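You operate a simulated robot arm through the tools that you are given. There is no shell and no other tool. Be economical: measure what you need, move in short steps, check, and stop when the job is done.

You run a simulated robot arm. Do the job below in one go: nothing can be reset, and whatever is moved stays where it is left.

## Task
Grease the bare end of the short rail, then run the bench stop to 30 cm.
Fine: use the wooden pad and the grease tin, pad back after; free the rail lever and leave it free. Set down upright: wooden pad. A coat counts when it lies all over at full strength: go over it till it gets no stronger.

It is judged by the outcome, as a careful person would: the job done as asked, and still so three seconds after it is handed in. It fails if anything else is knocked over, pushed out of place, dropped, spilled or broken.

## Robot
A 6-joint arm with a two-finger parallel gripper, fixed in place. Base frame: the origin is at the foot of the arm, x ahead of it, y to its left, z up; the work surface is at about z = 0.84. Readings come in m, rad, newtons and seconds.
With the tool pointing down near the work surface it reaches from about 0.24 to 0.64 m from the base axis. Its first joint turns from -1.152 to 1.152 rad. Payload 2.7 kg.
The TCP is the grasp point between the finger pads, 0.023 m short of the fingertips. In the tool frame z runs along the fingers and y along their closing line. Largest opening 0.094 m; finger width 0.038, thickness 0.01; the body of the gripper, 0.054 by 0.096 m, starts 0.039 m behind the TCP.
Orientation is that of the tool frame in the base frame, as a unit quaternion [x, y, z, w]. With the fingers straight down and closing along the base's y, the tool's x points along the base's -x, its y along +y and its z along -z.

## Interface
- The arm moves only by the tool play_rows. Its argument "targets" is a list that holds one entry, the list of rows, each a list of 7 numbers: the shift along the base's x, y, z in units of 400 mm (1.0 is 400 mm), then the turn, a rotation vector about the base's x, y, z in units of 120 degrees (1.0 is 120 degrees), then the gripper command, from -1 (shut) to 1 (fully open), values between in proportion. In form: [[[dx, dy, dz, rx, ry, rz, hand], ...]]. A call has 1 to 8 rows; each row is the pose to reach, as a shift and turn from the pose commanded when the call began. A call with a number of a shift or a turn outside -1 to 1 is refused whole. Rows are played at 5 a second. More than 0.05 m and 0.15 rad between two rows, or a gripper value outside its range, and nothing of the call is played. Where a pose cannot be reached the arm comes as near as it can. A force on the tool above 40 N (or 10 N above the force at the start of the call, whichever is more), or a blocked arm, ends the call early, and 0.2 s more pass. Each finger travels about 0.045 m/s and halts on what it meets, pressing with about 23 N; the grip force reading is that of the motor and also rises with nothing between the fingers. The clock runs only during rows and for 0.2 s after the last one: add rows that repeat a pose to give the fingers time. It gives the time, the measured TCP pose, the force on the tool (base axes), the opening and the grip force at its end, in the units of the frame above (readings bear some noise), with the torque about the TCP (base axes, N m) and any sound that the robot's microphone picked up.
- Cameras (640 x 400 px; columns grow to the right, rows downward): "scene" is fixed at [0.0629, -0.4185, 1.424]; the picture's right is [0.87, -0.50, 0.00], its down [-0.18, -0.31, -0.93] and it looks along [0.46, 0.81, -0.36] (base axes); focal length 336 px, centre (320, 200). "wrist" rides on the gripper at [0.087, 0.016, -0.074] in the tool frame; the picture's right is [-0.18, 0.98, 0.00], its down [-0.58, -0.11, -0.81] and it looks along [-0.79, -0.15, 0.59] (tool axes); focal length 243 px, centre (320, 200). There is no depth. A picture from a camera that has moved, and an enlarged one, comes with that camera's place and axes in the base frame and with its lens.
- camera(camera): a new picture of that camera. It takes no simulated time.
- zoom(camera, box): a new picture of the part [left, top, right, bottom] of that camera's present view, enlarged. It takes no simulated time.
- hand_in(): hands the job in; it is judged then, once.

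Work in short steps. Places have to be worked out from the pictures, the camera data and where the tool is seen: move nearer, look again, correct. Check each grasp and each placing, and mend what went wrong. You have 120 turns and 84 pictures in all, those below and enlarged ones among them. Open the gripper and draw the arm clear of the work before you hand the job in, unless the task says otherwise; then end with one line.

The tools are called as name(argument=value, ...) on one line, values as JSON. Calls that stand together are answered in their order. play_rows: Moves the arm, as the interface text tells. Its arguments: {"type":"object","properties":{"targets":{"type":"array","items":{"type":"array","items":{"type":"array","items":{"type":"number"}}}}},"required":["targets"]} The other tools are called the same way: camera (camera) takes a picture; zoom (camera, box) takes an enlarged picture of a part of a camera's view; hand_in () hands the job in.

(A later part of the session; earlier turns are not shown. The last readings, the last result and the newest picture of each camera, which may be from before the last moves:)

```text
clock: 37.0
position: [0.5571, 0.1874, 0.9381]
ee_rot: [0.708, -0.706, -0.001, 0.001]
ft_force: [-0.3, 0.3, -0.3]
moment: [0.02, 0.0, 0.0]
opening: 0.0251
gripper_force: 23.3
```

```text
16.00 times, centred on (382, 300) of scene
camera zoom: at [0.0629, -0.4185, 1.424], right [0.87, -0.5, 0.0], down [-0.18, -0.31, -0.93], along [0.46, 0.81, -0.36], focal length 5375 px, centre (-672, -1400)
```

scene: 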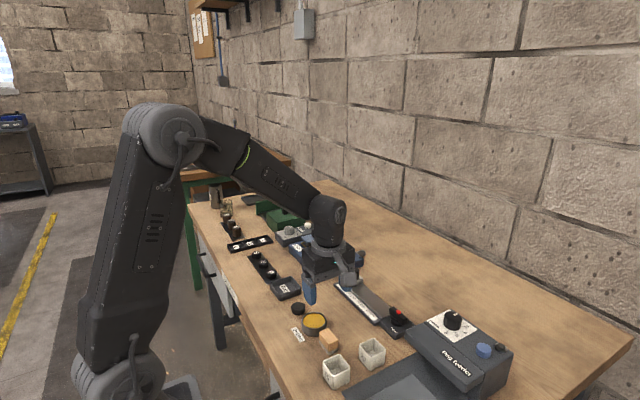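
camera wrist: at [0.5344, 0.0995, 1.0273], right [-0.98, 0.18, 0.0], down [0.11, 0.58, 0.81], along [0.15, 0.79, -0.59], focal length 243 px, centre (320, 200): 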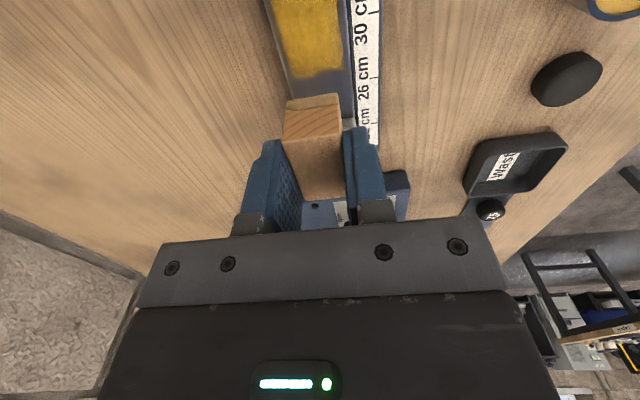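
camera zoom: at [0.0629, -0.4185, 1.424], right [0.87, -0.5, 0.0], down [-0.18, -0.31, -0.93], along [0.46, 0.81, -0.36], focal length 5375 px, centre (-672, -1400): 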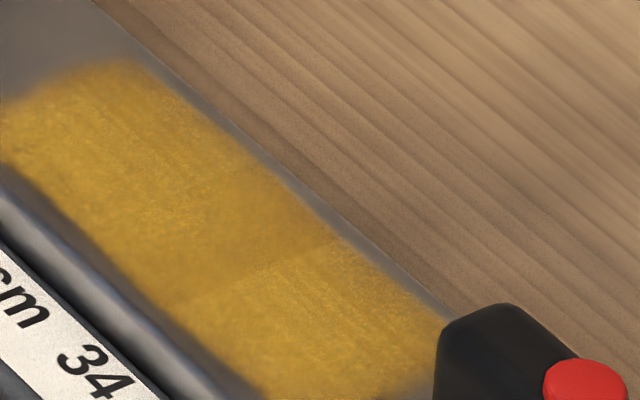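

A faint seam shows the segments differ a little in strength, so more is needed. Another loading and a further set of passes.

play_rows(targets=[[[-0.1, -0.04, 0.03, 0, 0, 0, -1], [-0.2, -0.07, 0.03, 0, 0, 0, -1], [-0.3, -0.1, 0.03, 0, 0, 0, -1], [-0.4, -0.1, 0.03, 0, 0, 0, -1], [-0.465, -0.1, 0.03, 0, 0, 0, -1], [-0.465, -0.1, -0.05, 0, 0, 0, -1], [-0.465, -0.1, -0.085, 0, 0, 0, -1], [-0.465, -0.1, -0.095, 0, 0, 0, -1]]])

play_rows(targets=[[[0, 0, -0.005, 0, 0, 0, -1], [0, 0, -0.01, 0, 0, 0, -1], [0, 0, -0.0125, 0, 0, 0, -1], [0, 0, -0.0125, 0, 0, 0, -1], [0, 0, -0.0125, 0, 0, 0, -1]]])

play_rows(targets=[[[0, 0, 0.07, 0, 0, 0, -1], [0, 0, 0.13, 0, 0, 0, -1], [0.1, 0.03, 0.13, 0, 0, 0, -1], [0.2, 0.06, 0.13, 0, 0, 0, -1], [0.3, 0.09, 0.13, 0, 0, 0, -1], [0.4, 0.1, 0.13, 0, 0, 0, -1], [0.415, 0.1, 0.05, 0, 0, 0, -1], [0.415, 0.1, 0.01, 0, 0, 0, -1]]])

play_rows(targets=[[[0, 0, -0.01, 0, 0, 0, -1], [0, 0, -0.0175, 0, 0, 0, -1], [0, 0, -0.0225, 0, 0, 0, -1], [0, -0.04, -0.0225, 0, 0, 0, -1], [0, -0.08, -0.0225, 0, 0, 0, -1], [0, -0.12, -0.0225, 0, 0, 0, -1], [0, -0.16, -0.0225, 0, 0, 0, -1], [0, -0.2, -0.0225, 0, 0, 0, -1]]])

play_rows(targets=[[[0.025, 0.0, 0, 0, 0, 0, -1], [0.025, 0.04, 0, 0, 0, 0, -1], [0.025, 0.08, 0, 0, 0, 0, -1], [0.025, 0.12, 0, 0, 0, 0, -1], [0.025, 0.16, 0, 0, 0, 0, -1], [0.025, 0.2, 0, 0, 0, 0, -1], [0.05, 0.2, 0, 0, 0, 0, -1], [0.05, 0.16, 0, 0, 0, 0, -1]]])

play_rows(targets=[[[0, -0.04, 0, 0, 0, 0, -1], [0, -0.08, 0, 0, 0, 0, -1], [0, -0.12, 0, 0, 0, 0, -1], [0, -0.16, 0, 0, 0, 0, -1], [-0.025, -0.16, 0, 0, 0, 0, -1], [-0.025, -0.11, 0, 0, 0, 0, -1], [-0.025, -0.06, 0, 0, 0, 0, -1], [-0.025, -0.01, 0, 0, 0, 0, -1]]])

play_rows(targets=[[[0, 0.05, 0, 0, 0, 0, -1], [0, 0.05, 0.06, 0, 0, 0, -1], [0, 0.05, 0.12, 0, 0, 0, -1]]])

zoom(camera="scene", box=[366, 288, 398, 312])

zoom(camera="scene", box=[340, 260, 420, 330])

```text
clock: 38.8
position: [0.3729, 0.1467, 0.9035]
ee_rot: [0.708, -0.706, 0.001, -0.001]
ft_force: [-0.4, 0.6, 0.4]
moment: [0.0, -0.02, -0.05]
opening: 0.0251
gripper_force: 23.1
```

```text
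clock: 40.0
position: [0.3725, 0.1471, 0.899]
ee_rot: [0.708, -0.706, 0.001, -0.002]
ft_force: [-6.4, -0.8, 27.8]
moment: [-0.13, 0.2, 0.03]
opening: 0.0249
gripper_force: 23.3
```

```text
clock: 41.8
position: [0.5378, 0.188, 0.9021]
ee_rot: [0.708, -0.706, -0.001, -0.001]
ft_force: [-0.2, -0.4, -0.3]
moment: [-0.04, -0.02, 0.02]
opening: 0.0248
gripper_force: 22.9
```

```text
clock: 43.6
position: [0.54, 0.1074, 0.8954]
ee_rot: [0.708, -0.706, 0.001, -0.004]
ft_force: [-0.3, 9.1, 25.3]
moment: [0.22, 0.08, -0.04]
opening: 0.0253
gripper_force: 22.8
```

```text
clock: 45.4
position: [0.5596, 0.1747, 0.8953]
ee_rot: [0.708, -0.706, 0.001, -0.006]
ft_force: [-0.1, 10.3, 26.3]
moment: [0.08, 0.14, -0.04]
opening: 0.025
gripper_force: 23.0
```

```text
clock: 47.2
position: [0.5491, 0.1669, 0.895]
ee_rot: [0.708, -0.706, 0.0, -0.003]
ft_force: [0.3, -7.8, 24.4]
moment: [-0.33, 0.0, 0.06]
opening: 0.0249
gripper_force: 22.6
```

```text
clock: 48.0
position: [0.5476, 0.1867, 0.9391]
ee_rot: [0.708, -0.707, -0.002, 0.0]
ft_force: [-0.6, -0.5, -1.3]
moment: [0.04, 0.02, 0.01]
opening: 0.025
gripper_force: 22.8
```

```text
16.00 times, centred on (382, 300) of scene
camera zoom: at [0.0629, -0.4185, 1.424], right [0.87, -0.5, 0.0], down [-0.18, -0.31, -0.93], along [0.46, 0.81, -0.36], focal length 5375 px, centre (-672, -1400)
```

zoom: 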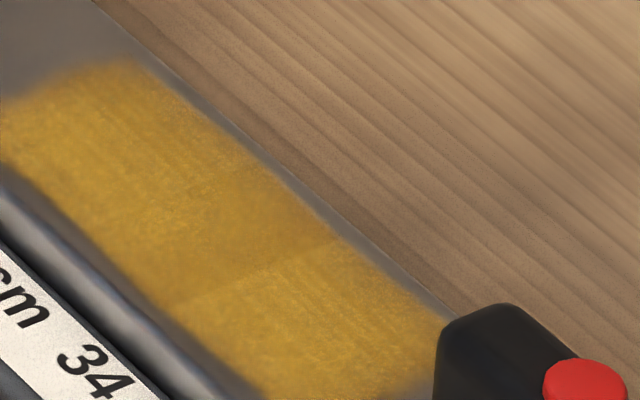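

```text
5.71 times, centred on (380, 295) of scene
camera zoom: at [0.0629, -0.4185, 1.424], right [0.87, -0.5, 0.0], down [-0.18, -0.31, -0.93], along [0.46, 0.81, -0.36], focal length 1920 px, centre (-23, -343)
```

zoom: 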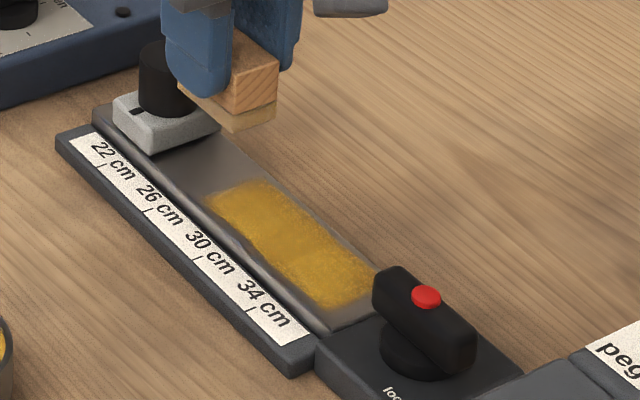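

Strength no longer changes. I check the lever-end of the coat with the wrist camera.

play_rows(targets=[[[0, -0.06, 0.05, 0, 0, 0, -1], [0, -0.13, 0.08, 0, 0, 0, -1], [0, -0.2, 0.08, 0, 0, 0, -1], [0, -0.2, 0.08, 0, 0, 0, -1]]])

zoom(camera="wrist", box=[200, 0, 420, 130])

```text
clock: 49.0
position: [0.5487, 0.1058, 0.9729]
ee_rot: [0.708, -0.706, 0.0, -0.002]
ft_force: [-0.1, -0.4, -0.6]
moment: [-0.01, 0.01, -0.02]
opening: 0.0251
gripper_force: 23.0
```

```text
2.91 times, centred on (310, 65) of wrist
camera zoom: at [0.5346, 0.0198, 1.0475], right [-0.98, 0.18, 0.0], down [0.11, 0.58, 0.81], along [0.15, 0.79, -0.59], focal length 706 px, centre (349, 593)
```

zoom: 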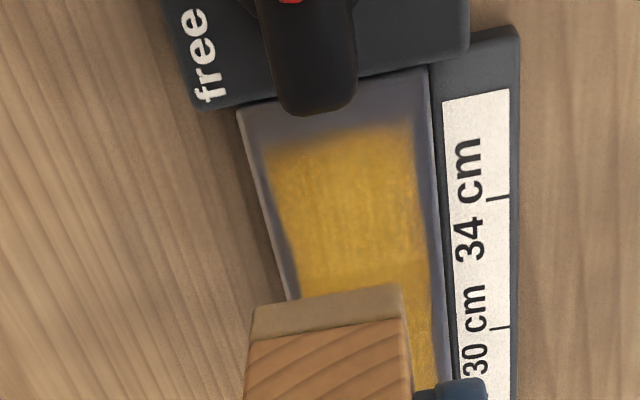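

The coat is even with a small regular border. For certainty I do one extra scrub right at the lever end.

play_rows(targets=[[[0, 0.015, -0.1, 0, 0, 0, -1], [0, 0.015, -0.17, 0, 0, 0, -1], [0, 0.015, -0.19, 0, 0, 0, -1], [0, 0.015, -0.2, 0, 0, 0, -1], [0, 0.005, -0.2, 0, 0, 0, -1], [0, -0.005, -0.2, 0, 0, 0, -1], [0.02, -0.005, -0.2, 0, 0, 0, -1], [0.02, -0.005, -0.2, 0, 0, 0, -1]]])

play_rows(targets=[[[-0.02, 0, 0, 0, 0, 0, -1], [-0.04, 0, 0, 0, 0, 0, -1], [-0.04, 0.03, 0, 0, 0, 0, -1], [-0.04, 0.005, 0, 0, 0, 0, -1], [-0.02, 0.005, 0, 0, 0, 0, -1], [-0.02, 0.005, 0.1, 0, 0, 0, -1], [-0.02, 0.005, 0.2, 0, 0, 0, -1], [-0.02, 0.005, 0.2, 0, 0, 0, -1]]])

zoom(camera="wrist", box=[200, 0, 420, 130])

```text
clock: 50.8
position: [0.5573, 0.1042, 0.8953]
ee_rot: [0.708, -0.707, 0.002, -0.002]
ft_force: [-12.2, -1.4, 30.7]
moment: [-0.02, 0.42, 0.01]
opening: 0.0251
gripper_force: 22.8
```

```text
clock: 52.6
position: [0.5484, 0.1078, 0.9712]
ee_rot: [0.708, -0.706, -0.001, -0.001]
ft_force: [0.5, -0.4, -0.1]
moment: [-0.03, -0.03, 0.0]
opening: 0.0249
gripper_force: 22.9
```

```text
2.91 times, centred on (310, 65) of wrist
camera zoom: at [0.5333, 0.0223, 1.046], right [-0.98, 0.18, 0.0], down [0.11, 0.58, 0.81], along [0.15, 0.79, -0.59], focal length 706 px, centre (349, 593)
```

zoom: 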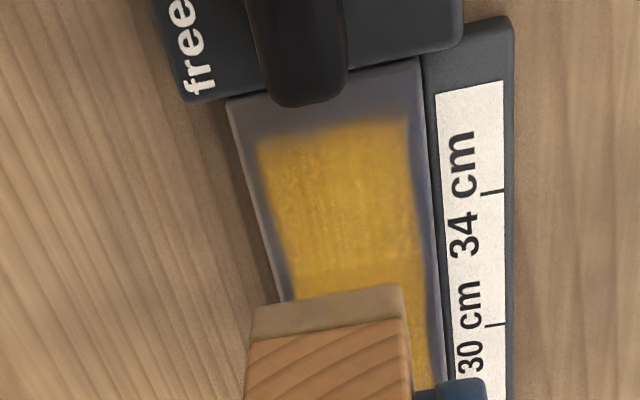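

The extra scrub made the lever end more even, so another full loading and thorough raster is worthwhile everywhere.

play_rows(targets=[[[-0.1, 0.03, 0, 0, 0, 0, -1], [-0.2, 0.06, 0, 0, 0, 0, -1], [-0.3, 0.1, 0, 0, 0, 0, -1], [-0.4, 0.1, 0, 0, 0, 0, -1], [-0.44, 0.1, -0.05, 0, 0, 0, -1], [-0.44, 0.1, -0.12, 0, 0, 0, -1], [-0.44, 0.1, -0.165, 0, 0, 0, -1], [-0.44, 0.1, -0.175, 0, 0, 0, -1]]])

play_rows(targets=[[[0, 0, -0.005, 0, 0, 0, -1], [0, 0, -0.01, 0, 0, 0, -1], [0, 0, -0.0125, 0, 0, 0, -1], [0, 0, -0.0125, 0, 0, 0, -1], [0, 0, -0.0125, 0, 0, 0, -1]]])

play_rows(targets=[[[0, 0, 0.07, 0, 0, 0, -1], [0, 0, 0.13, 0, 0, 0, -1], [0.1, 0.03, 0.13, 0, 0, 0, -1], [0.2, 0.06, 0.13, 0, 0, 0, -1], [0.3, 0.09, 0.13, 0, 0, 0, -1], [0.4, 0.1, 0.13, 0, 0, 0, -1], [0.41, 0.1, 0.05, 0, 0, 0, -1], [0.41, 0.1, 0.01, 0, 0, 0, -1]]])

play_rows(targets=[[[0, 0, -0.01, 0, 0, 0, -1], [0, 0, -0.0175, 0, 0, 0, -1], [0, 0, -0.0225, 0, 0, 0, -1], [0.025, 0, -0.0225, 0, 0, 0, -1], [0.05, 0, -0.0225, 0, 0, 0, -1], [0.05, -0.05, -0.0225, 0, 0, 0, -1], [0.025, -0.05, -0.0225, 0, 0, 0, -1], [0, -0.05, -0.0225, 0, 0, 0, -1]]])

play_rows(targets=[[[0, -0.05, 0, 0, 0, 0, -1], [0.025, -0.05, 0, 0, 0, 0, -1], [0.05, -0.05, 0, 0, 0, 0, -1], [0.05, -0.1, 0, 0, 0, 0, -1], [0.025, -0.1, 0, 0, 0, 0, -1], [0, -0.1, 0, 0, 0, 0, -1], [0, -0.15, 0, 0, 0, 0, -1], [0.025, -0.15, 0, 0, 0, 0, -1]]])

play_rows(targets=[[[0.025, 0, 0, 0, 0, 0, -1], [0.025, 0.05, 0, 0, 0, 0, -1], [0.025, 0.1, 0, 0, 0, 0, -1], [0.025, 0.15, 0, 0, 0, 0, -1], [0.025, 0.2, 0, 0, 0, 0, -1], [0, 0.2, 0, 0, 0, 0, -1], [0, 0.15, 0, 0, 0, 0, -1], [0, 0.1, 0, 0, 0, 0, -1]]])

play_rows(targets=[[[0, -0.05, 0, 0, 0, 0, -1], [0, -0.1, 0, 0, 0, 0, -1], [-0.025, -0.1, 0, 0, 0, 0, -1], [-0.025, -0.05, 0, 0, 0, 0, -1], [-0.025, 0.0, 0, 0, 0, 0, -1], [-0.025, 0.05, 0, 0, 0, 0, -1], [-0.025, 0.1, 0, 0, 0, 0, -1], [-0.025, 0.1, 0.1, 0, 0, 0, -1]]])

zoom(camera="scene", box=[366, 288, 398, 312])

zoom(camera="scene", box=[340, 260, 420, 330])

```text
clock: 54.4
position: [0.3736, 0.1485, 0.9014]
ee_rot: [0.708, -0.706, 0.0, -0.002]
ft_force: [-0.9, -0.2, -0.1]
moment: [0.0, -0.02, 0.01]
opening: 0.0253
gripper_force: 23.4
```

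```text
clock: 55.6
position: [0.3739, 0.1491, 0.8988]
ee_rot: [0.708, -0.706, 0.001, -0.003]
ft_force: [-7.8, 2.6, 28.6]
moment: [0.02, 0.3, 0.03]
opening: 0.0252
gripper_force: 23.3
```

```text
clock: 57.4
position: [0.5377, 0.1868, 0.9015]
ee_rot: [0.708, -0.706, 0.0, -0.001]
ft_force: [-0.5, -0.1, -0.7]
moment: [0.01, -0.02, 0.03]
opening: 0.0252
gripper_force: 23.4
```

```text
clock: 59.2
position: [0.5392, 0.1674, 0.8952]
ee_rot: [0.707, -0.707, 0.002, -0.004]
ft_force: [8.7, -1.2, 22.4]
moment: [-0.17, -0.19, 0.06]
opening: 0.0251
gripper_force: 23.2
```

```text
clock: 61.0
position: [0.5456, 0.1059, 0.8949]
ee_rot: [0.708, -0.706, 0.0, -0.001]
ft_force: [-10.4, 0.7, 26.1]
moment: [0.01, 0.32, 0.04]
opening: 0.0246
gripper_force: 22.7
```

```text
clock: 62.8
position: [0.5464, 0.1475, 0.8944]
ee_rot: [0.708, -0.707, -0.001, -0.003]
ft_force: [-0.5, 7.9, 18.9]
moment: [0.2, 0.06, -0.05]
opening: 0.0248
gripper_force: 23.4
```

```text
clock: 64.6
position: [0.5367, 0.1878, 0.9306]
ee_rot: [0.708, -0.706, -0.002, 0.0]
ft_force: [-0.6, -1.0, -0.4]
moment: [-0.01, 0.0, 0.01]
opening: 0.0251
gripper_force: 23.4
```

```text
16.00 times, centred on (382, 300) of scene
camera zoom: at [0.0629, -0.4185, 1.424], right [0.87, -0.5, 0.0], down [-0.18, -0.31, -0.93], along [0.46, 0.81, -0.36], focal length 5375 px, centre (-672, -1400)
```

zoom: 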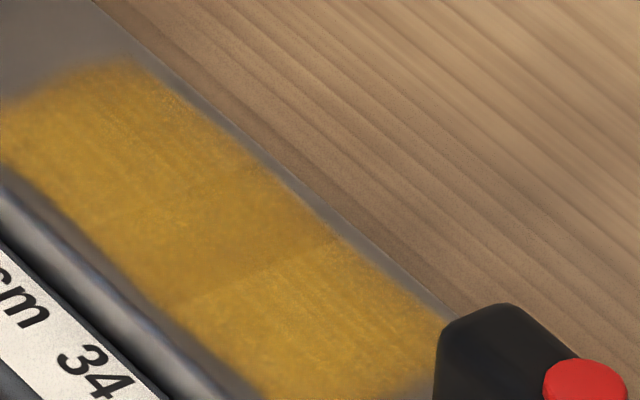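

```text
5.71 times, centred on (380, 295) of scene
camera zoom: at [0.0629, -0.4185, 1.424], right [0.87, -0.5, 0.0], down [-0.18, -0.31, -0.93], along [0.46, 0.81, -0.36], focal length 1920 px, centre (-23, -343)
```

zoom: 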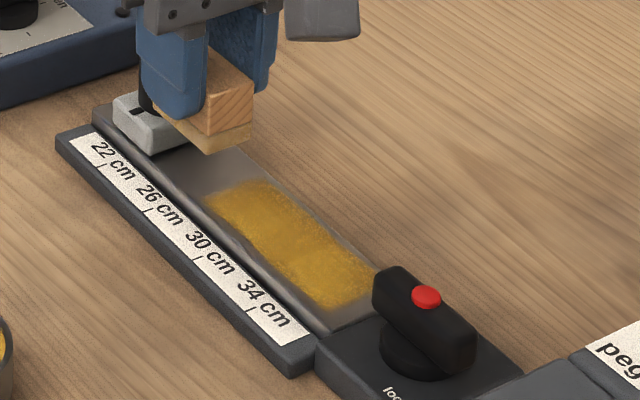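

No further change: the coat is at full strength. I return the pad to its place at (0.374, 0.083).

play_rows(targets=[[[0, 0, 0.055, 0, 0, 0, -1], [-0.09, -0.058, 0.055, 0, 0, 0, -1], [-0.18, -0.116, 0.055, 0, 0, 0, -1], [-0.27, -0.174, 0.055, 0, 0, 0, -1], [-0.36, -0.23, 0.055, 0, 0, 0, -1], [-0.41, -0.2612, 0.055, 0, 0, 0, -1], [-0.41, -0.2612, -0.04, 0, 0, 0, -1], [-0.41, -0.2612, -0.11, 0, 0, 0, -1]]])

play_rows(targets=[[[0, 0, -0.01, 0, 0, 0, -1], [0, 0, -0.0175, 0, 0, 0, -1], [0, 0, -0.0225, 0, 0, 0, -1], [0, 0, -0.0275, 0, 0, 0, -1], [0, 0, -0.0275, 0, 0, 0, -1]]])

zoom(camera="scene", box=[290, 290, 380, 370])

```text
clock: 66.4
position: [0.372, 0.0833, 0.8884]
ee_rot: [0.708, -0.706, 0.0, -0.002]
ft_force: [-0.7, 0.0, -0.3]
moment: [0.02, 0.02, 0.01]
opening: 0.025
gripper_force: 23.3
```

```text
clock: 67.6
position: [0.3722, 0.0826, 0.8783]
ee_rot: [0.708, -0.706, 0.0, -0.001]
ft_force: [0.2, -0.1, -0.8]
moment: [0.05, 0.03, 0.01]
opening: 0.0248
gripper_force: 23.0
```

```text
5.00 times, centred on (335, 330) of scene
camera zoom: at [0.0629, -0.4185, 1.424], right [0.87, -0.5, 0.0], down [-0.18, -0.31, -0.93], along [0.46, 0.81, -0.36], focal length 1680 px, centre (245, -450)
```

zoom: 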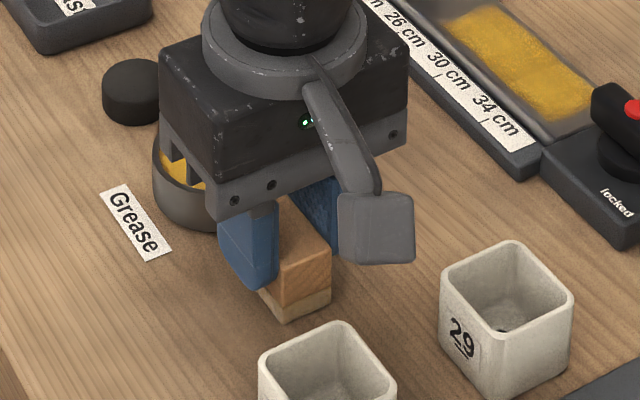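

No contact yet; last millimetre(s) in fine steps.

play_rows(targets=[[[0.003, 0, -0.0015, 0, 0, 0, -1], [0.003, 0, -0.003, 0, 0, 0, -1], [0.003, 0, -0.0045, 0, 0, 0, -1], [0.003, 0, -0.0045, 0, 0, 0, -1]]])

```text
clock: 68.6
position: [0.3752, 0.0837, 0.8769]
ee_rot: [0.707, -0.707, 0.001, -0.003]
ft_force: [-8.9, -3.1, 35.1]
moment: [-0.16, 0.33, -0.01]
opening: 0.025
gripper_force: 23.6
```

Firm contact with the bench; ease off slightly, open and lift away.

play_rows(targets=[[[0, 0, 0.0015, 0, 0, 0, -1], [0, 0, 0.0015, 0, 0, 0, -0.3], [0, 0, 0.0015, 0, 0, 0, 0.0], [0, 0, 0.0015, 0, 0, 0, 0.3], [0, 0, 0.0015, 0, 0, 0, 0.3], [0, 0, 0.06, 0, 0, 0, 0.3], [0, 0, 0.16, 0, 0, 0, 0.3], [0, 0, 0.26, 0, 0, 0, 0.3]]])

zoom(camera="scene", box=[290, 290, 380, 370])

camera(camera="wrist")

```text
clock: 70.4
position: [0.3736, 0.0821, 0.9813]
ee_rot: [0.708, -0.706, 0.0, -0.001]
ft_force: [-0.2, 0.6, 0.4]
moment: [-0.01, 0.0, 0.02]
opening: 0.061
gripper_force: 0.1
```

```text
5.00 times, centred on (335, 330) of scene
camera zoom: at [0.0629, -0.4185, 1.424], right [0.87, -0.5, 0.0], down [-0.18, -0.31, -0.93], along [0.46, 0.81, -0.36], focal length 1680 px, centre (245, -450)
```

zoom: 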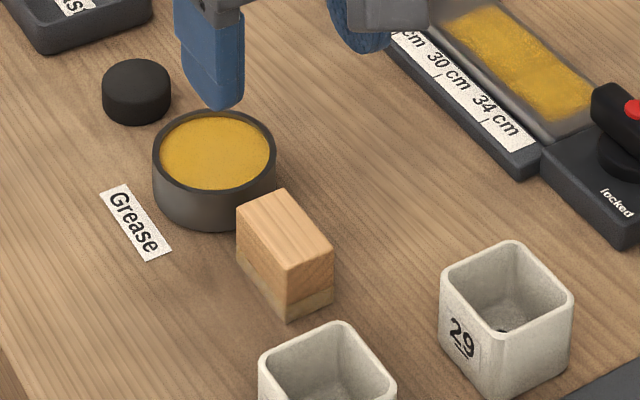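

```text
34 pictures are left
camera wrist: at [0.3591, -0.0027, 1.0553], right [-0.98, 0.18, 0.0], down [0.11, 0.58, 0.81], along [0.15, 0.79, -0.59], focal length 243 px, centre (320, 200)
```

wrist: 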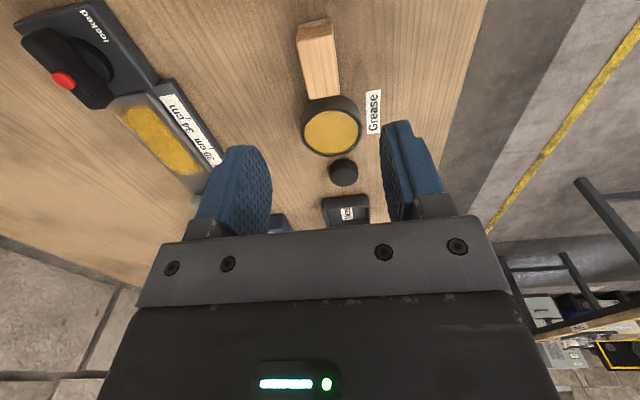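

The pad stands upright at home. Now I move above the rail lever, keeping high to clear the feeder, and look at the bar.

play_rows(targets=[[[0.1, -0.015, 0, 0, 0, 0, 0.1], [0.2, -0.03, 0, 0, 0, 0, 0.1], [0.3, -0.045, 0, 0, 0, 0, 0.1], [0.4, -0.065, 0, 0, 0, 0, 0.1], [0.427, -0.0725, 0, 0, 0, 0, 0.1], [0.427, -0.0725, 0, 0, 0, 0, 0.1]]])

zoom(camera="wrist", box=[200, 0, 440, 200])

zoom(camera="scene", box=[340, 240, 480, 350])

```text
clock: 71.8
position: [0.5442, 0.0526, 0.98]
ee_rot: [0.708, -0.706, 0.0, -0.001]
ft_force: [-0.1, -0.6, -0.1]
moment: [0.01, -0.02, 0.0]
opening: 0.0518
gripper_force: 0.1
```

```text
2.00 times, centred on (320, 100) of wrist
camera zoom: at [0.5299, -0.0324, 1.0553], right [-0.98, 0.18, 0.0], down [0.11, 0.58, 0.81], along [0.15, 0.79, -0.59], focal length 485 px, centre (320, 400)
```

zoom: 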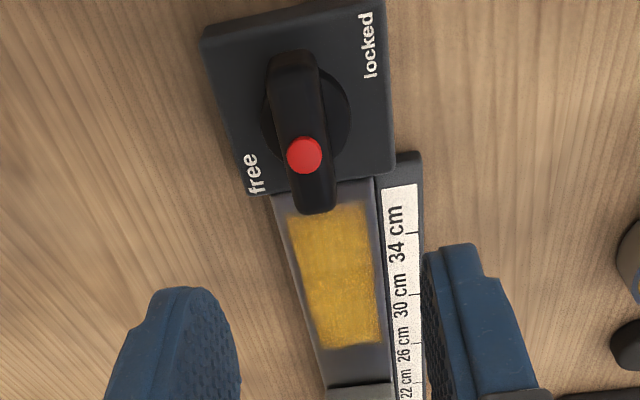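

```text
3.64 times, centred on (410, 295) of scene
camera zoom: at [0.0629, -0.4185, 1.424], right [0.87, -0.5, 0.0], down [-0.18, -0.31, -0.93], along [0.46, 0.81, -0.36], focal length 1222 px, centre (-7, -146)
```

zoom: 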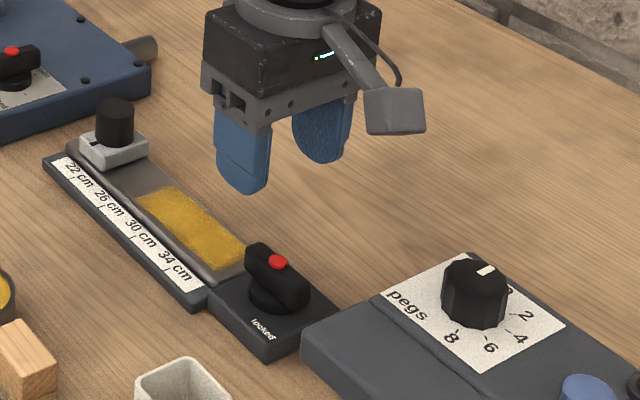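

Bar centre estimates cluster at (0.547, 0.051), top z≈0.887. I descend with the fingers either side of the bar.

play_rows(targets=[[[0.003, -0.008, -0.08, 0, 0, 0, 0.1], [0.003, -0.008, -0.15, 0, 0, 0, 0.1], [0.003, -0.008, -0.18, 0, 0, 0, 0.1], [0.003, -0.008, -0.2, 0, 0, 0, 0.1], [0.003, -0.008, -0.2, 0, 0, 0, 0.1]]])

camera(camera="wrist")

zoom(camera="scene", box=[340, 260, 460, 350])

```text
clock: 73.0
position: [0.5454, 0.0497, 0.8996]
ee_rot: [0.707, -0.707, 0.0, -0.002]
ft_force: [-0.3, -0.7, -0.2]
moment: [-0.02, 0.01, 0.0]
opening: 0.0517
gripper_force: 0.1
```

```text
31 pictures are left
camera wrist: at [0.5303, -0.0356, 0.9741], right [-0.98, 0.18, 0.0], down [0.11, 0.58, 0.81], along [0.15, 0.79, -0.59], focal length 243 px, centre (320, 200)
```

wrist: 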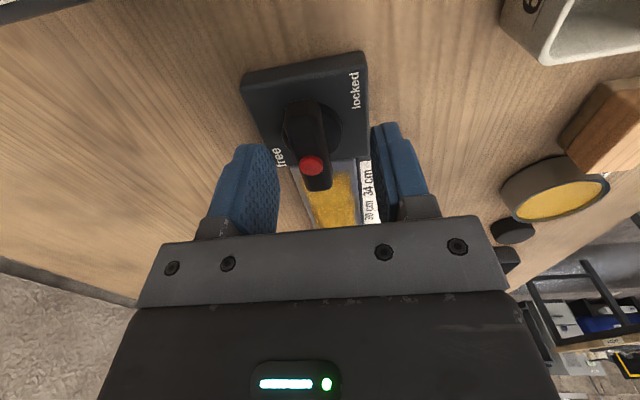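

```text
4.44 times, centred on (400, 305) of scene
camera zoom: at [0.0629, -0.4185, 1.424], right [0.87, -0.5, 0.0], down [-0.18, -0.31, -0.93], along [0.46, 0.81, -0.36], focal length 1493 px, centre (-36, -267)
```

zoom: 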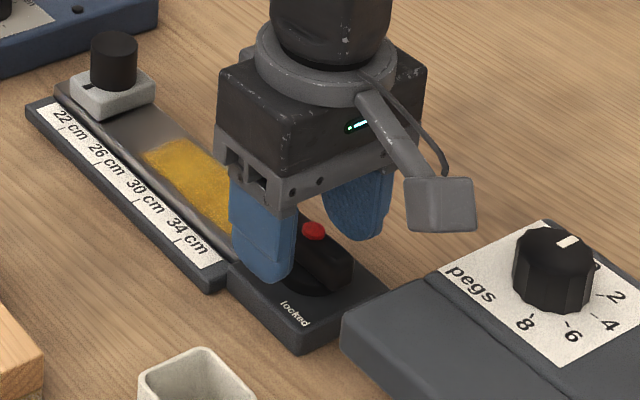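

Refined pivot (0.5485, 0.047). I shift to it, lower a little and close on the bar.

play_rows(targets=[[[0.007, -0.008, -0.01, 0, 0, 0, 0.1], [0.007, -0.008, -0.01, 0, 0, 0, -0.3], [0.007, -0.008, -0.01, 0, 0, 0, -1], [0.007, -0.008, -0.01, 0, 0, 0, -1], [0.007, -0.008, -0.01, 0, 0, 0, -1], [0.007, -0.008, -0.01, 0, 0, 0, -1]]])

```text
clock: 74.4
position: [0.5503, 0.0472, 0.8972]
ee_rot: [0.708, -0.706, 0.002, -0.003]
ft_force: [23.2, 0.6, -5.7]
moment: [0.0, 0.12, -0.06]
opening: 0.0168
gripper_force: 44.6
```

The bar is held but pushes the tool by +23 N in x; I relax 1 mm that way and test a small turn toward negative yaw.

play_rows(targets=[[[0.0025, 0, 0, 0, 0, 0, -1], [0.0025, 0, 0, 0, 0, 0, -1]]])

play_rows(targets=[[[0, 0, 0, 0, 0, -0.03, -1], [0, 0, 0, 0, 0, -0.06, -1], [0, 0, 0, 0, 0, -0.06, -1]]])

```text
clock: 75.0
position: [0.5508, 0.0466, 0.8965]
ee_rot: [0.708, -0.706, 0.0, -0.001]
ft_force: [14.9, -1.1, -0.9]
moment: [0.23, -0.18, -0.04]
opening: 0.0171
gripper_force: 45.1
```

```text
clock: 75.8
position: [0.5501, 0.0471, 0.8973]
ee_rot: [-0.664, 0.747, -0.001, 0.001]
ft_force: [14.2, 2.7, -0.7]
moment: [-1.18, -0.24, 2.03]
opening: 0.0202
gripper_force: 44.6
```

Turning negative meets 2 N·m and the opening widens: blocked. I return and try the positive direction.

play_rows(targets=[[[0.002, 0, 0, 0, 0, 0.03, -1], [0.004, 0, 0, 0, 0, 0.06, -1], [0.004, 0, 0, 0, 0, 0.09, -1], [0.004, 0, 0, 0, 0, 0.12, -1], [0.004, 0, 0, 0, 0, 0.12, -1]]])

```text
clock: 77.0
position: [0.5508, 0.0467, 0.8967]
ee_rot: [0.751, -0.661, 0.0, -0.001]
ft_force: [-0.7, -2.0, 5.7]
moment: [0.96, 0.23, 0.03]
opening: 0.0168
gripper_force: 44.8
```

The bar follows freely in the positive direction. I continue turning in 8° steps.

play_rows(targets=[[[0, 0, 0, 0, 0, 0.06, -1], [0, 0, 0, 0, 0, 0.12, -1], [0, 0, 0, 0, 0, 0.18, -1], [0, 0, 0, 0, 0, 0.24, -1], [0, 0, 0, 0, 0, 0.3, -1], [0, 0, 0, 0, 0, 0.3, -1]]])

zoom(camera="scene", box=[340, 260, 460, 350])

```text
clock: 78.4
position: [0.5531, 0.0473, 0.8969]
ee_rot: [0.919, -0.395, 0.001, -0.001]
ft_force: [19.9, 4.1, -8.9]
moment: [0.3, 0.06, -0.06]
opening: 0.0169
gripper_force: 44.9
```

```text
4.44 times, centred on (400, 305) of scene
camera zoom: at [0.0635, -0.4184, 1.424], right [0.87, -0.5, 0.0], down [-0.18, -0.31, -0.93], along [0.46, 0.81, -0.36], focal length 1493 px, centre (-36, -267)
```

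zoom: 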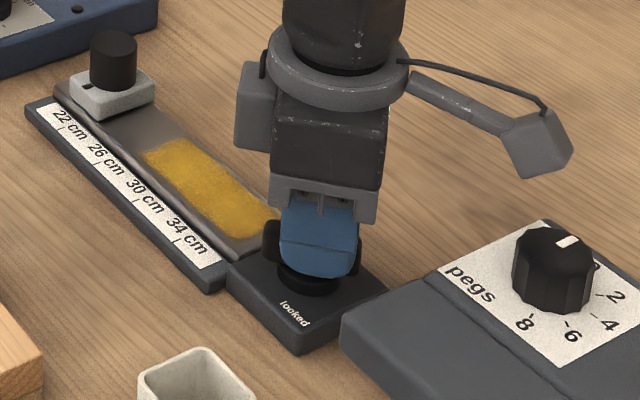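

Turned 43°, no resistance about z. I relax x by 1 mm and continue.

play_rows(targets=[[[0.003, 0, 0, 0, 0, 0.06, -1], [0.003, 0, 0, 0, 0, 0.12, -1], [0.003, 0, 0, 0, 0, 0.18, -1], [0.003, 0, 0, 0, 0, 0.24, -1], [0.003, 0, 0, 0, 0, 0.3, -1], [0.003, 0, 0, 0, 0, 0.3, -1]]])

zoom(camera="scene", box=[340, 260, 460, 350])

```text
clock: 79.8
position: [0.5514, 0.0498, 0.897]
ee_rot: [0.996, -0.091, 0.0, -0.002]
ft_force: [18.8, 23.1, -1.7]
moment: [0.53, 1.04, -0.08]
opening: 0.0167
gripper_force: 45.2
```

```text
4.44 times, centred on (400, 305) of scene
camera zoom: at [0.0634, -0.4179, 1.4241], right [0.87, -0.5, 0.0], down [-0.18, -0.32, -0.93], along [0.46, 0.81, -0.36], focal length 1493 px, centre (-36, -267)
```

zoom: 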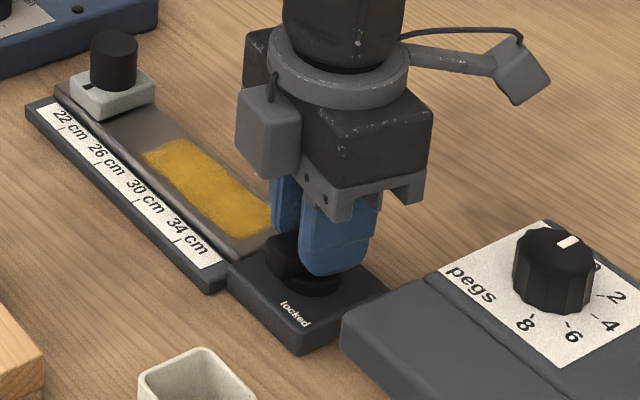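

About 80° now; relax y by 1 mm and continue gently to about 90°+.

play_rows(targets=[[[0, 0.004, 0, 0, 0, 0.03, -1], [0, 0.005, 0, 0, 0, 0.06, -1], [0, 0.005, 0, 0, 0, 0.09, -1], [0, 0.005, 0, 0, 0, 0.09, -1]]])

```text
clock: 80.8
position: [0.5535, 0.0508, 0.8966]
ee_rot: [1.0, 0.001, 0.0, 0.0]
ft_force: [9.4, 18.7, 1.7]
moment: [0.15, -1.16, -0.26]
opening: 0.0167
gripper_force: 44.5
```

At 90°, torque −0.26 N·m; I probe 6° further to find the stop.

play_rows(targets=[[[0, 0.002, 0, 0, 0, 0.025, -1], [0, 0.003, 0, 0, 0, 0.05, -1], [0, 0.003, 0, 0, 0, 0.05, -1]]])

```text
clock: 81.4
position: [0.5524, 0.0507, 0.8965]
ee_rot: [0.999, 0.032, 0.004, 0.011]
ft_force: [4.0, -3.6, -4.2]
moment: [0.66, -0.06, -1.69]
opening: 0.0183
gripper_force: 45.0
out of reach, approached as far as the arm can: row 2
stopped in row 2: the force on the tool passed its limit at 51 N (the readings are from after the stop); the commanded pose is now the measured one
```

The stop is at about 90°, so the lever is at its free end. I ease back 3°, open the fingers and rise.

play_rows(targets=[[[0, 0, 0, 0, 0, -0.025, -1], [0, 0, 0, 0, 0, -0.025, -0.5], [0, 0, 0, 0, 0, -0.025, 0], [0, 0, 0, 0, 0, -0.025, 0], [0, 0, 0.06, 0, 0, -0.025, 0], [0, 0, 0.16, 0, 0, -0.025, 0], [0, 0, 0.26, 0, 0, -0.025, 0]]])

zoom(camera="scene", box=[340, 240, 460, 350])

```text
clock: 83.0
position: [0.5552, 0.0508, 0.9993]
ee_rot: [1.0, 0.009, 0.003, 0.011]
ft_force: [-0.9, -0.2, -0.2]
moment: [0.04, 0.04, 0.0]
opening: 0.047
gripper_force: 0.0
```

```text
3.64 times, centred on (400, 295) of scene
camera zoom: at [0.0629, -0.4185, 1.424], right [0.87, -0.5, 0.0], down [-0.18, -0.31, -0.93], along [0.46, 0.81, -0.36], focal length 1222 px, centre (29, -146)
```

zoom: 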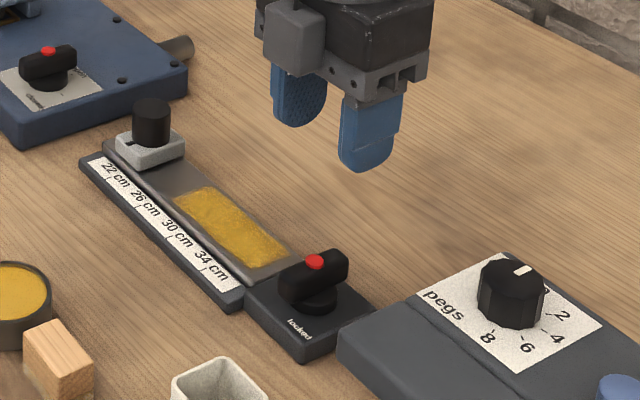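

The lever has gone a full quarter-turn off "locked". I straighten the small tilt and move above the carriage knob near (0.548, 0.235).

play_rows(targets=[[[-0.003, 0.09, 0, 0.0105, 0.0029, -0.0086, 0.2], [-0.006, 0.18, 0, 0.0105, 0.0029, -0.0086, 0.2], [-0.009, 0.27, 0, 0.0105, 0.0029, -0.0086, 0.2], [-0.012, 0.36, 0, 0.0105, 0.0029, -0.0086, 0.2], [-0.0155, 0.46, 0, 0.0105, 0.0029, -0.0086, 0.2], [-0.0155, 0.46, 0, 0.0105, 0.0029, -0.0086, 0.2]]])

camera(camera="wrist")

zoom(camera="scene", box=[320, 210, 440, 330])

```text
clock: 84.4
position: [0.5466, 0.236, 0.9991]
ee_rot: [1.0, 0.0, -0.001, 0.001]
ft_force: [0.4, 0.1, -0.4]
moment: [-0.01, -0.01, 0.03]
opening: 0.0565
gripper_force: 0.0
```

```text
26 pictures are left
camera wrist: at [0.6337, 0.2205, 1.0738], right [-0.18, -0.98, 0.0], down [-0.58, 0.11, 0.81], along [-0.79, 0.15, -0.59], focal length 243 px, centre (320, 200)
```

wrist: 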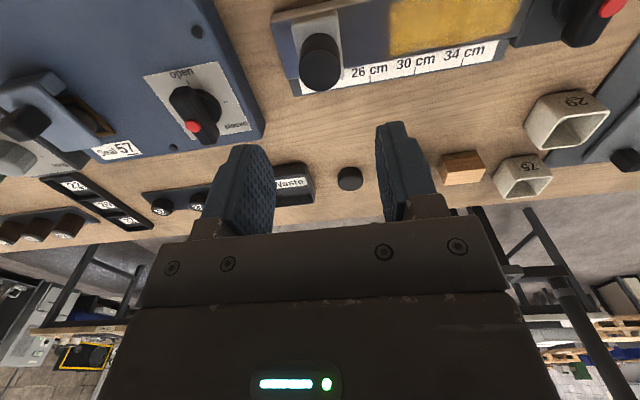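

```text
3.33 times, centred on (380, 270) of scene
camera zoom: at [0.0629, -0.4185, 1.424], right [0.87, -0.5, 0.0], down [-0.18, -0.31, -0.93], along [0.46, 0.81, -0.36], focal length 1120 px, centre (120, -33)
```

zoom: 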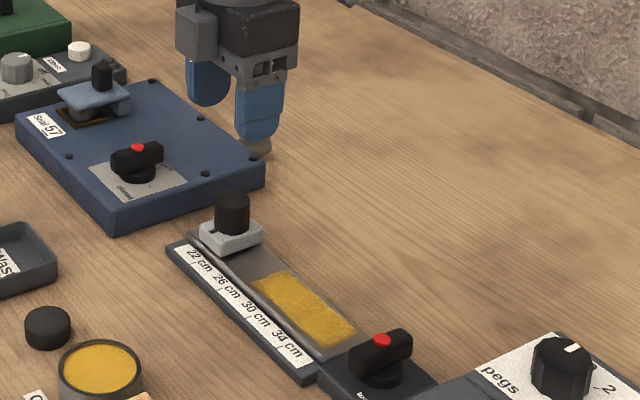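

Knob centre ≈ (0.551, 0.235), about 27 mm across. I lower with the fingers either side in y.

play_rows(targets=[[[0.012, 0, -0.08, 0, 0, 0, 0.05], [0.012, 0, -0.15, 0, 0, 0, 0.05], [0.012, 0, -0.2, 0, 0, 0, 0.05], [0.012, 0, -0.225, 0, 0, 0, 0.05], [0.012, 0, -0.225, 0, 0, 0, 0.05]]])

zoom(camera="scene", box=[320, 220, 420, 310])

camera(camera="wrist")

```text
clock: 85.6
position: [0.5505, 0.2352, 0.9097]
ee_rot: [1.0, 0.0, 0.0, 0.001]
ft_force: [-0.5, 0.1, 0.8]
moment: [0.01, 0.0, -0.05]
opening: 0.0495
gripper_force: 0.1
```

```text
4.44 times, centred on (370, 265) of scene
camera zoom: at [0.0629, -0.4185, 1.424], right [0.87, -0.5, 0.0], down [-0.18, -0.31, -0.93], along [0.46, 0.81, -0.36], focal length 1493 px, centre (98, -89)
```

zoom: 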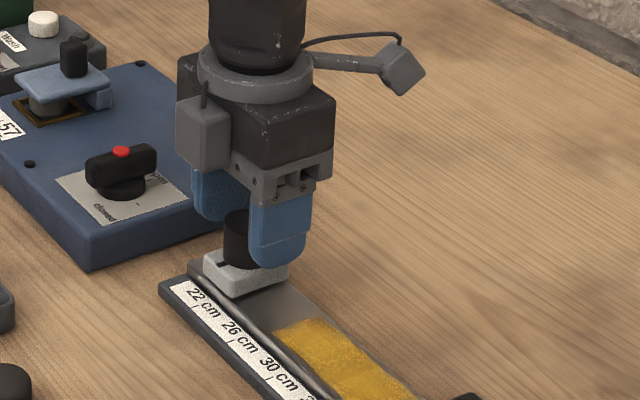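

```text
23 pictures are left
camera wrist: at [0.6382, 0.2196, 0.9846], right [-0.18, -0.98, 0.0], down [-0.58, 0.11, 0.81], along [-0.79, 0.15, -0.59], focal length 243 px, centre (320, 200)
```

wrist: 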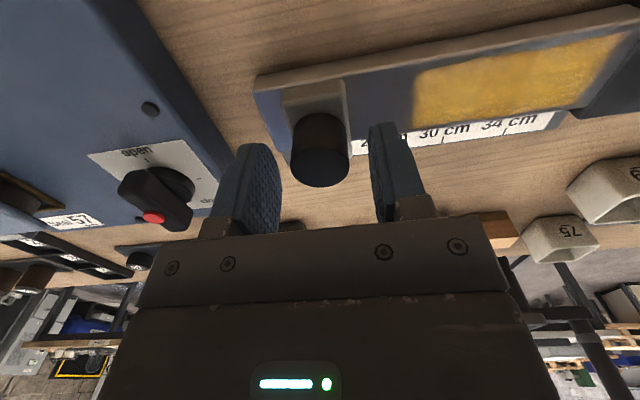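

Knob sits between the fingers; lower 4 mm more and close.

play_rows(targets=[[[0, 0, -0.01, 0, 0, 0, 0.05], [0, 0, -0.01, 0, 0, 0, -0.3], [0, 0, -0.01, 0, 0, 0, -1], [0, 0, -0.01, 0, 0, 0, -1], [0, 0, -0.01, 0, 0, 0, -1]]])

```text
clock: 86.8
position: [0.5504, 0.2359, 0.9073]
ee_rot: [1.0, 0.0, 0.0, 0.001]
ft_force: [-0.7, -1.8, -1.3]
moment: [0.74, 0.03, 0.01]
opening: 0.0294
gripper_force: 45.4
```

Gripped. Slide toward −y, 70 mm first, watching forces.

play_rows(targets=[[[0, -0.02, 0, 0, 0, 0, -1], [0, -0.05, 0, 0, 0, 0, -1], [0, -0.08, 0, 0, 0, 0, -1], [0, -0.11, 0, 0, 0, 0, -1], [0, -0.14, 0, 0, 0, 0, -1], [0, -0.165, 0, 0, 0, 0, -1], [0, -0.175, 0, 0, 0, 0, -1], [0, -0.175, 0, 0, 0, 0, -1]]])

zoom(camera="scene", box=[330, 240, 420, 320])

```text
clock: 88.6
position: [0.5508, 0.1654, 0.9068]
ee_rot: [1.0, 0.0, -0.001, 0.001]
ft_force: [-0.7, 1.6, 0.2]
moment: [0.65, -0.84, 0.02]
opening: 0.0293
gripper_force: 45.4
```

```text
5.00 times, centred on (375, 280) of scene
camera zoom: at [0.0628, -0.4185, 1.424], right [0.87, -0.5, 0.0], down [-0.18, -0.31, -0.93], along [0.46, 0.81, -0.36], focal length 1680 px, centre (45, -200)
```

zoom: 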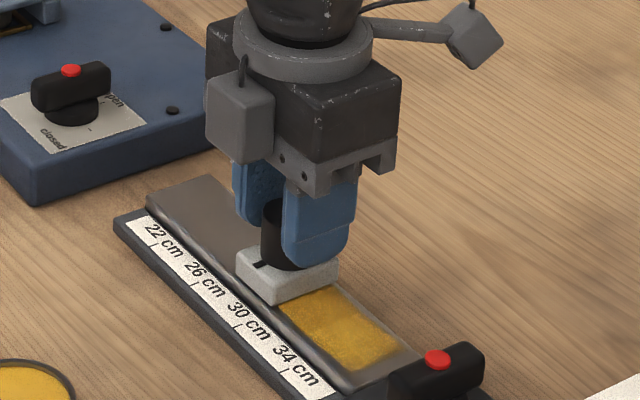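

It slid freely. I zoom tightly to read the mark against the ticks.

zoom(camera="scene", box=[352, 276, 400, 324])

```text
8.33 times, centred on (376, 300) of scene
camera zoom: at [0.0628, -0.4185, 1.424], right [0.87, -0.5, 0.0], down [-0.18, -0.31, -0.93], along [0.46, 0.81, -0.36], focal length 2799 px, centre (-147, -633)
```

zoom: 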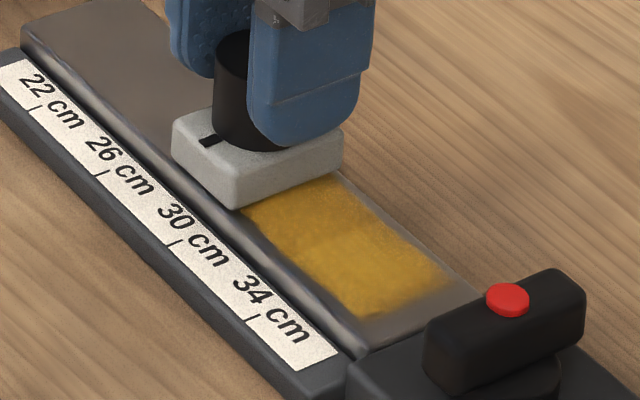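

Ticks give 30 cm at y≈0.1537 and 22 at 0.2336; the mark started at 22 and has travelled ~70 mm, so it reads ~29. I slide 10 mm more.

play_rows(targets=[[[0, -0.012, 0, 0, 0, 0, -1], [0, -0.0245, 0, 0, 0, 0, -1], [0, -0.0245, 0, 0, 0, 0, -1], [0, -0.0245, 0, 0, 0, 0, -1]]])

zoom(camera="scene", box=[352, 276, 400, 324])

```text
clock: 89.6
position: [0.5508, 0.1548, 0.9068]
ee_rot: [1.0, -0.001, 0.001, 0.001]
ft_force: [-0.9, 1.0, 3.2]
moment: [0.59, -0.07, 0.07]
opening: 0.0292
gripper_force: 44.8
```

```text
8.33 times, centred on (376, 300) of scene
camera zoom: at [0.0628, -0.4186, 1.424], right [0.87, -0.5, 0.0], down [-0.18, -0.31, -0.93], along [0.46, 0.81, -0.36], focal length 2799 px, centre (-147, -633)
```

zoom: 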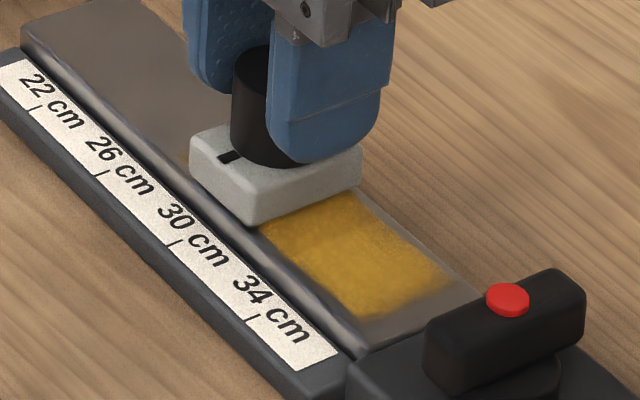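

By travel (0.2355→0.1548) it should now read 30; I release, lift, and turn the tool back so the wrist camera can verify from the scale side.

play_rows(targets=[[[0, 0, 0, 0, 0, 0, -0.35], [0, 0, 0, 0, 0, 0, 0.05], [0, 0, 0, 0, 0, 0, 0.1], [0, 0, 0, 0, 0, 0, 0.1], [0, 0, 0.06, 0, 0, 0, 0.1], [0, 0, 0.16, 0, 0, 0, 0.1], [0, 0, 0.26, 0, 0, 0, 0.1], [0, 0, 0.36, 0, 0, 0, 0.1]]])

play_rows(targets=[[[0, 0, 0, 0, 0, -0.0682, 0.1], [0, 0, 0, 0, 0, -0.1364, 0.1], [0, 0, 0, 0, 0, -0.2046, 0.1], [0, 0, 0, 0, 0, -0.2728, 0.1], [0, 0, 0, 0, 0, -0.341, 0.1], [0, 0, 0, 0, 0, -0.4092, 0.1], [0, 0, 0, 0, 0, -0.4774, 0.1], [0, 0, 0, 0, 0, -0.5456, 0.1]]])

play_rows(targets=[[[0, 0, 0, 0, 0, -0.0682, 0.1], [0, 0, 0, 0, 0, -0.1364, 0.1], [0, 0, 0, 0, 0, -0.2046, 0.1], [0, 0, 0, 0, 0, -0.2728, 0.1], [0, 0, 0, 0, 0, -0.341, 0.1], [0, 0, 0, 0, 0, -0.4092, 0.1], [0, 0, 0, 0, 0, -0.4774, 0.1], [0, 0, 0, 0, 0, -0.5456, 0.1]]])

play_rows(targets=[[[-0.05, 0, 0, 0, 0, -0.0682, 0.1], [-0.1, 0, 0, 0, 0, -0.1364, 0.1], [-0.15, 0, 0, 0, 0, -0.2046, 0.1], [-0.2, 0, 0, 0, 0, -0.2728, 0.1], [-0.2, 0, 0, 0, 0, -0.341, 0.1], [-0.2, 0, 0, 0, 0, -0.341, 0.1]]])

camera(camera="wrist")

```text
clock: 91.4
position: [0.5531, 0.154, 1.0503]
ee_rot: [1.0, 0.0, -0.001, 0.0]
ft_force: [0.6, 0.0, 0.4]
moment: [0.0, 0.02, 0.02]
opening: 0.0513
gripper_force: 0.1
```

```text
clock: 93.2
position: [0.5518, 0.1554, 1.0511]
ee_rot: [0.841, -0.542, 0.0, 0.001]
ft_force: [-1.1, -0.3, -0.3]
moment: [-0.01, 0.0, -0.02]
opening: 0.0518
gripper_force: 0.0
```

```text
clock: 95.0
position: [0.5504, 0.1556, 1.0514]
ee_rot: [-0.414, 0.91, 0.001, -0.001]
ft_force: [-0.3, 1.1, -0.2]
moment: [-0.02, 0.02, 0.03]
opening: 0.0518
gripper_force: 0.1
```

```text
clock: 96.4
position: [0.4687, 0.1552, 1.0501]
ee_rot: [-0.069, 0.998, 0.001, 0.0]
ft_force: [0.6, -0.7, 1.0]
moment: [0.02, -0.03, -0.01]
opening: 0.0518
gripper_force: 0.0
```

```text
19 pictures are left
camera wrist: at [0.3824, 0.1596, 1.1248], right [0.04, 1.0, 0.0], down [0.59, -0.03, 0.81], along [0.81, -0.04, -0.59], focal length 243 px, centre (320, 200)
```

wrist: 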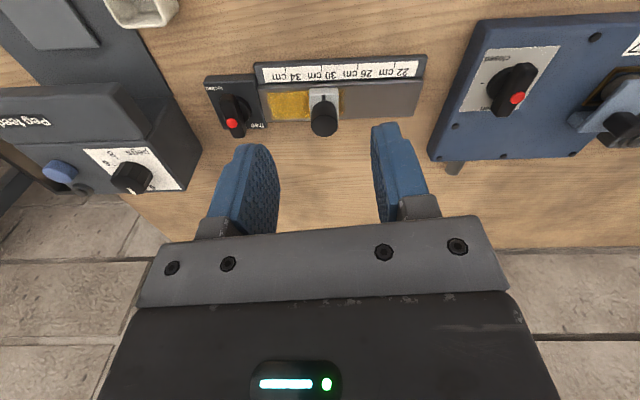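

Nice, nearly square-on view; I enlarge the carriage and scale, and the lever.

zoom(camera="wrist", box=[285, 55, 365, 145])

zoom(camera="wrist", box=[195, 60, 345, 150])

```text
4.44 times, centred on (325, 100) of wrist
camera zoom: at [0.3824, 0.1596, 1.1248], right [0.04, 1.0, 0.0], down [0.59, -0.03, 0.81], along [0.81, -0.04, -0.59], focal length 1078 px, centre (298, 644)
```

zoom: 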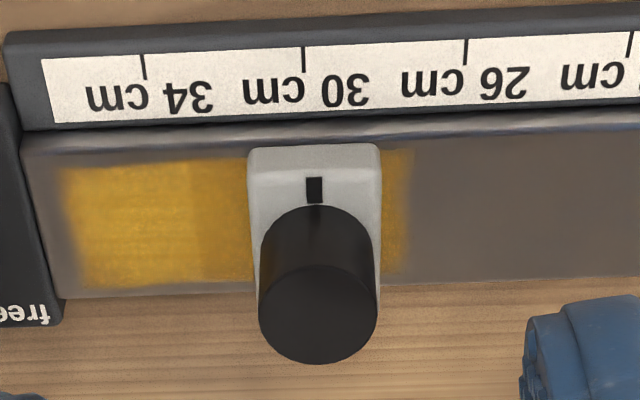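

```text
4.27 times, centred on (270, 105) of wrist
camera zoom: at [0.3824, 0.1596, 1.1248], right [0.04, 1.0, 0.0], down [0.59, -0.03, 0.81], along [0.81, -0.04, -0.59], focal length 1035 px, centre (533, 605)
```

zoom: 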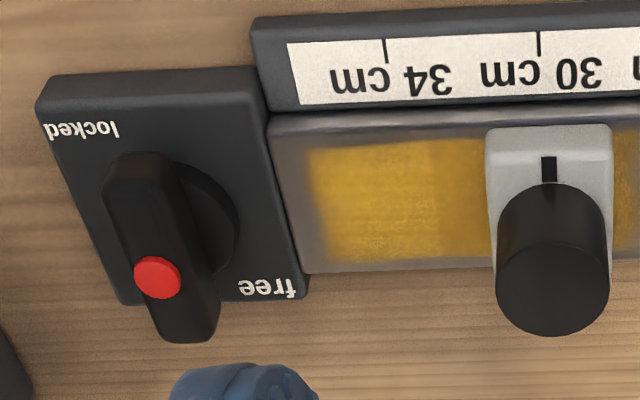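

The mark reads ~29.87 (1.3 mm short). I also want to inspect the tone step in the coat more closely.

zoom(camera="wrist", box=[255, 80, 345, 130])

zoom(camera="scene", box=[366, 288, 398, 312])

```text
7.11 times, centred on (300, 105) of wrist
camera zoom: at [0.3824, 0.1596, 1.1248], right [0.04, 1.0, 0.0], down [0.59, -0.03, 0.81], along [0.81, -0.04, -0.59], focal length 1725 px, centre (462, 876)
```

zoom: 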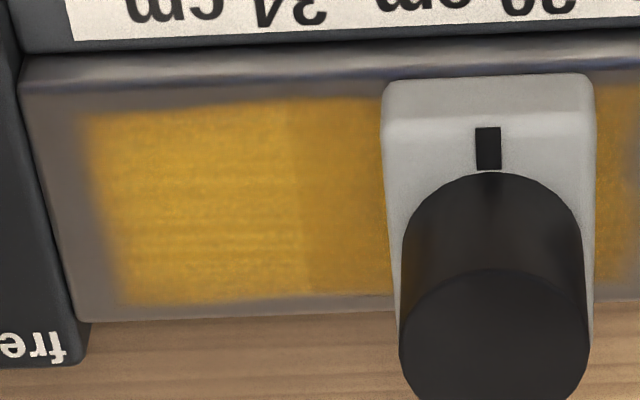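

```text
16.00 times, centred on (382, 300) of scene
camera zoom: at [0.0629, -0.4185, 1.424], right [0.87, -0.5, 0.0], down [-0.18, -0.31, -0.93], along [0.46, 0.81, -0.36], focal length 5375 px, centre (-672, -1400)
```

zoom: 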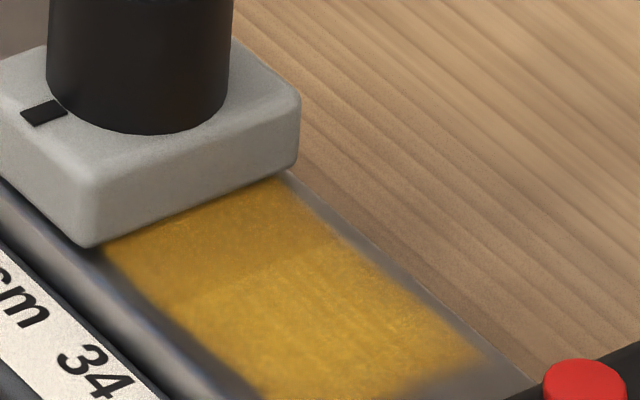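

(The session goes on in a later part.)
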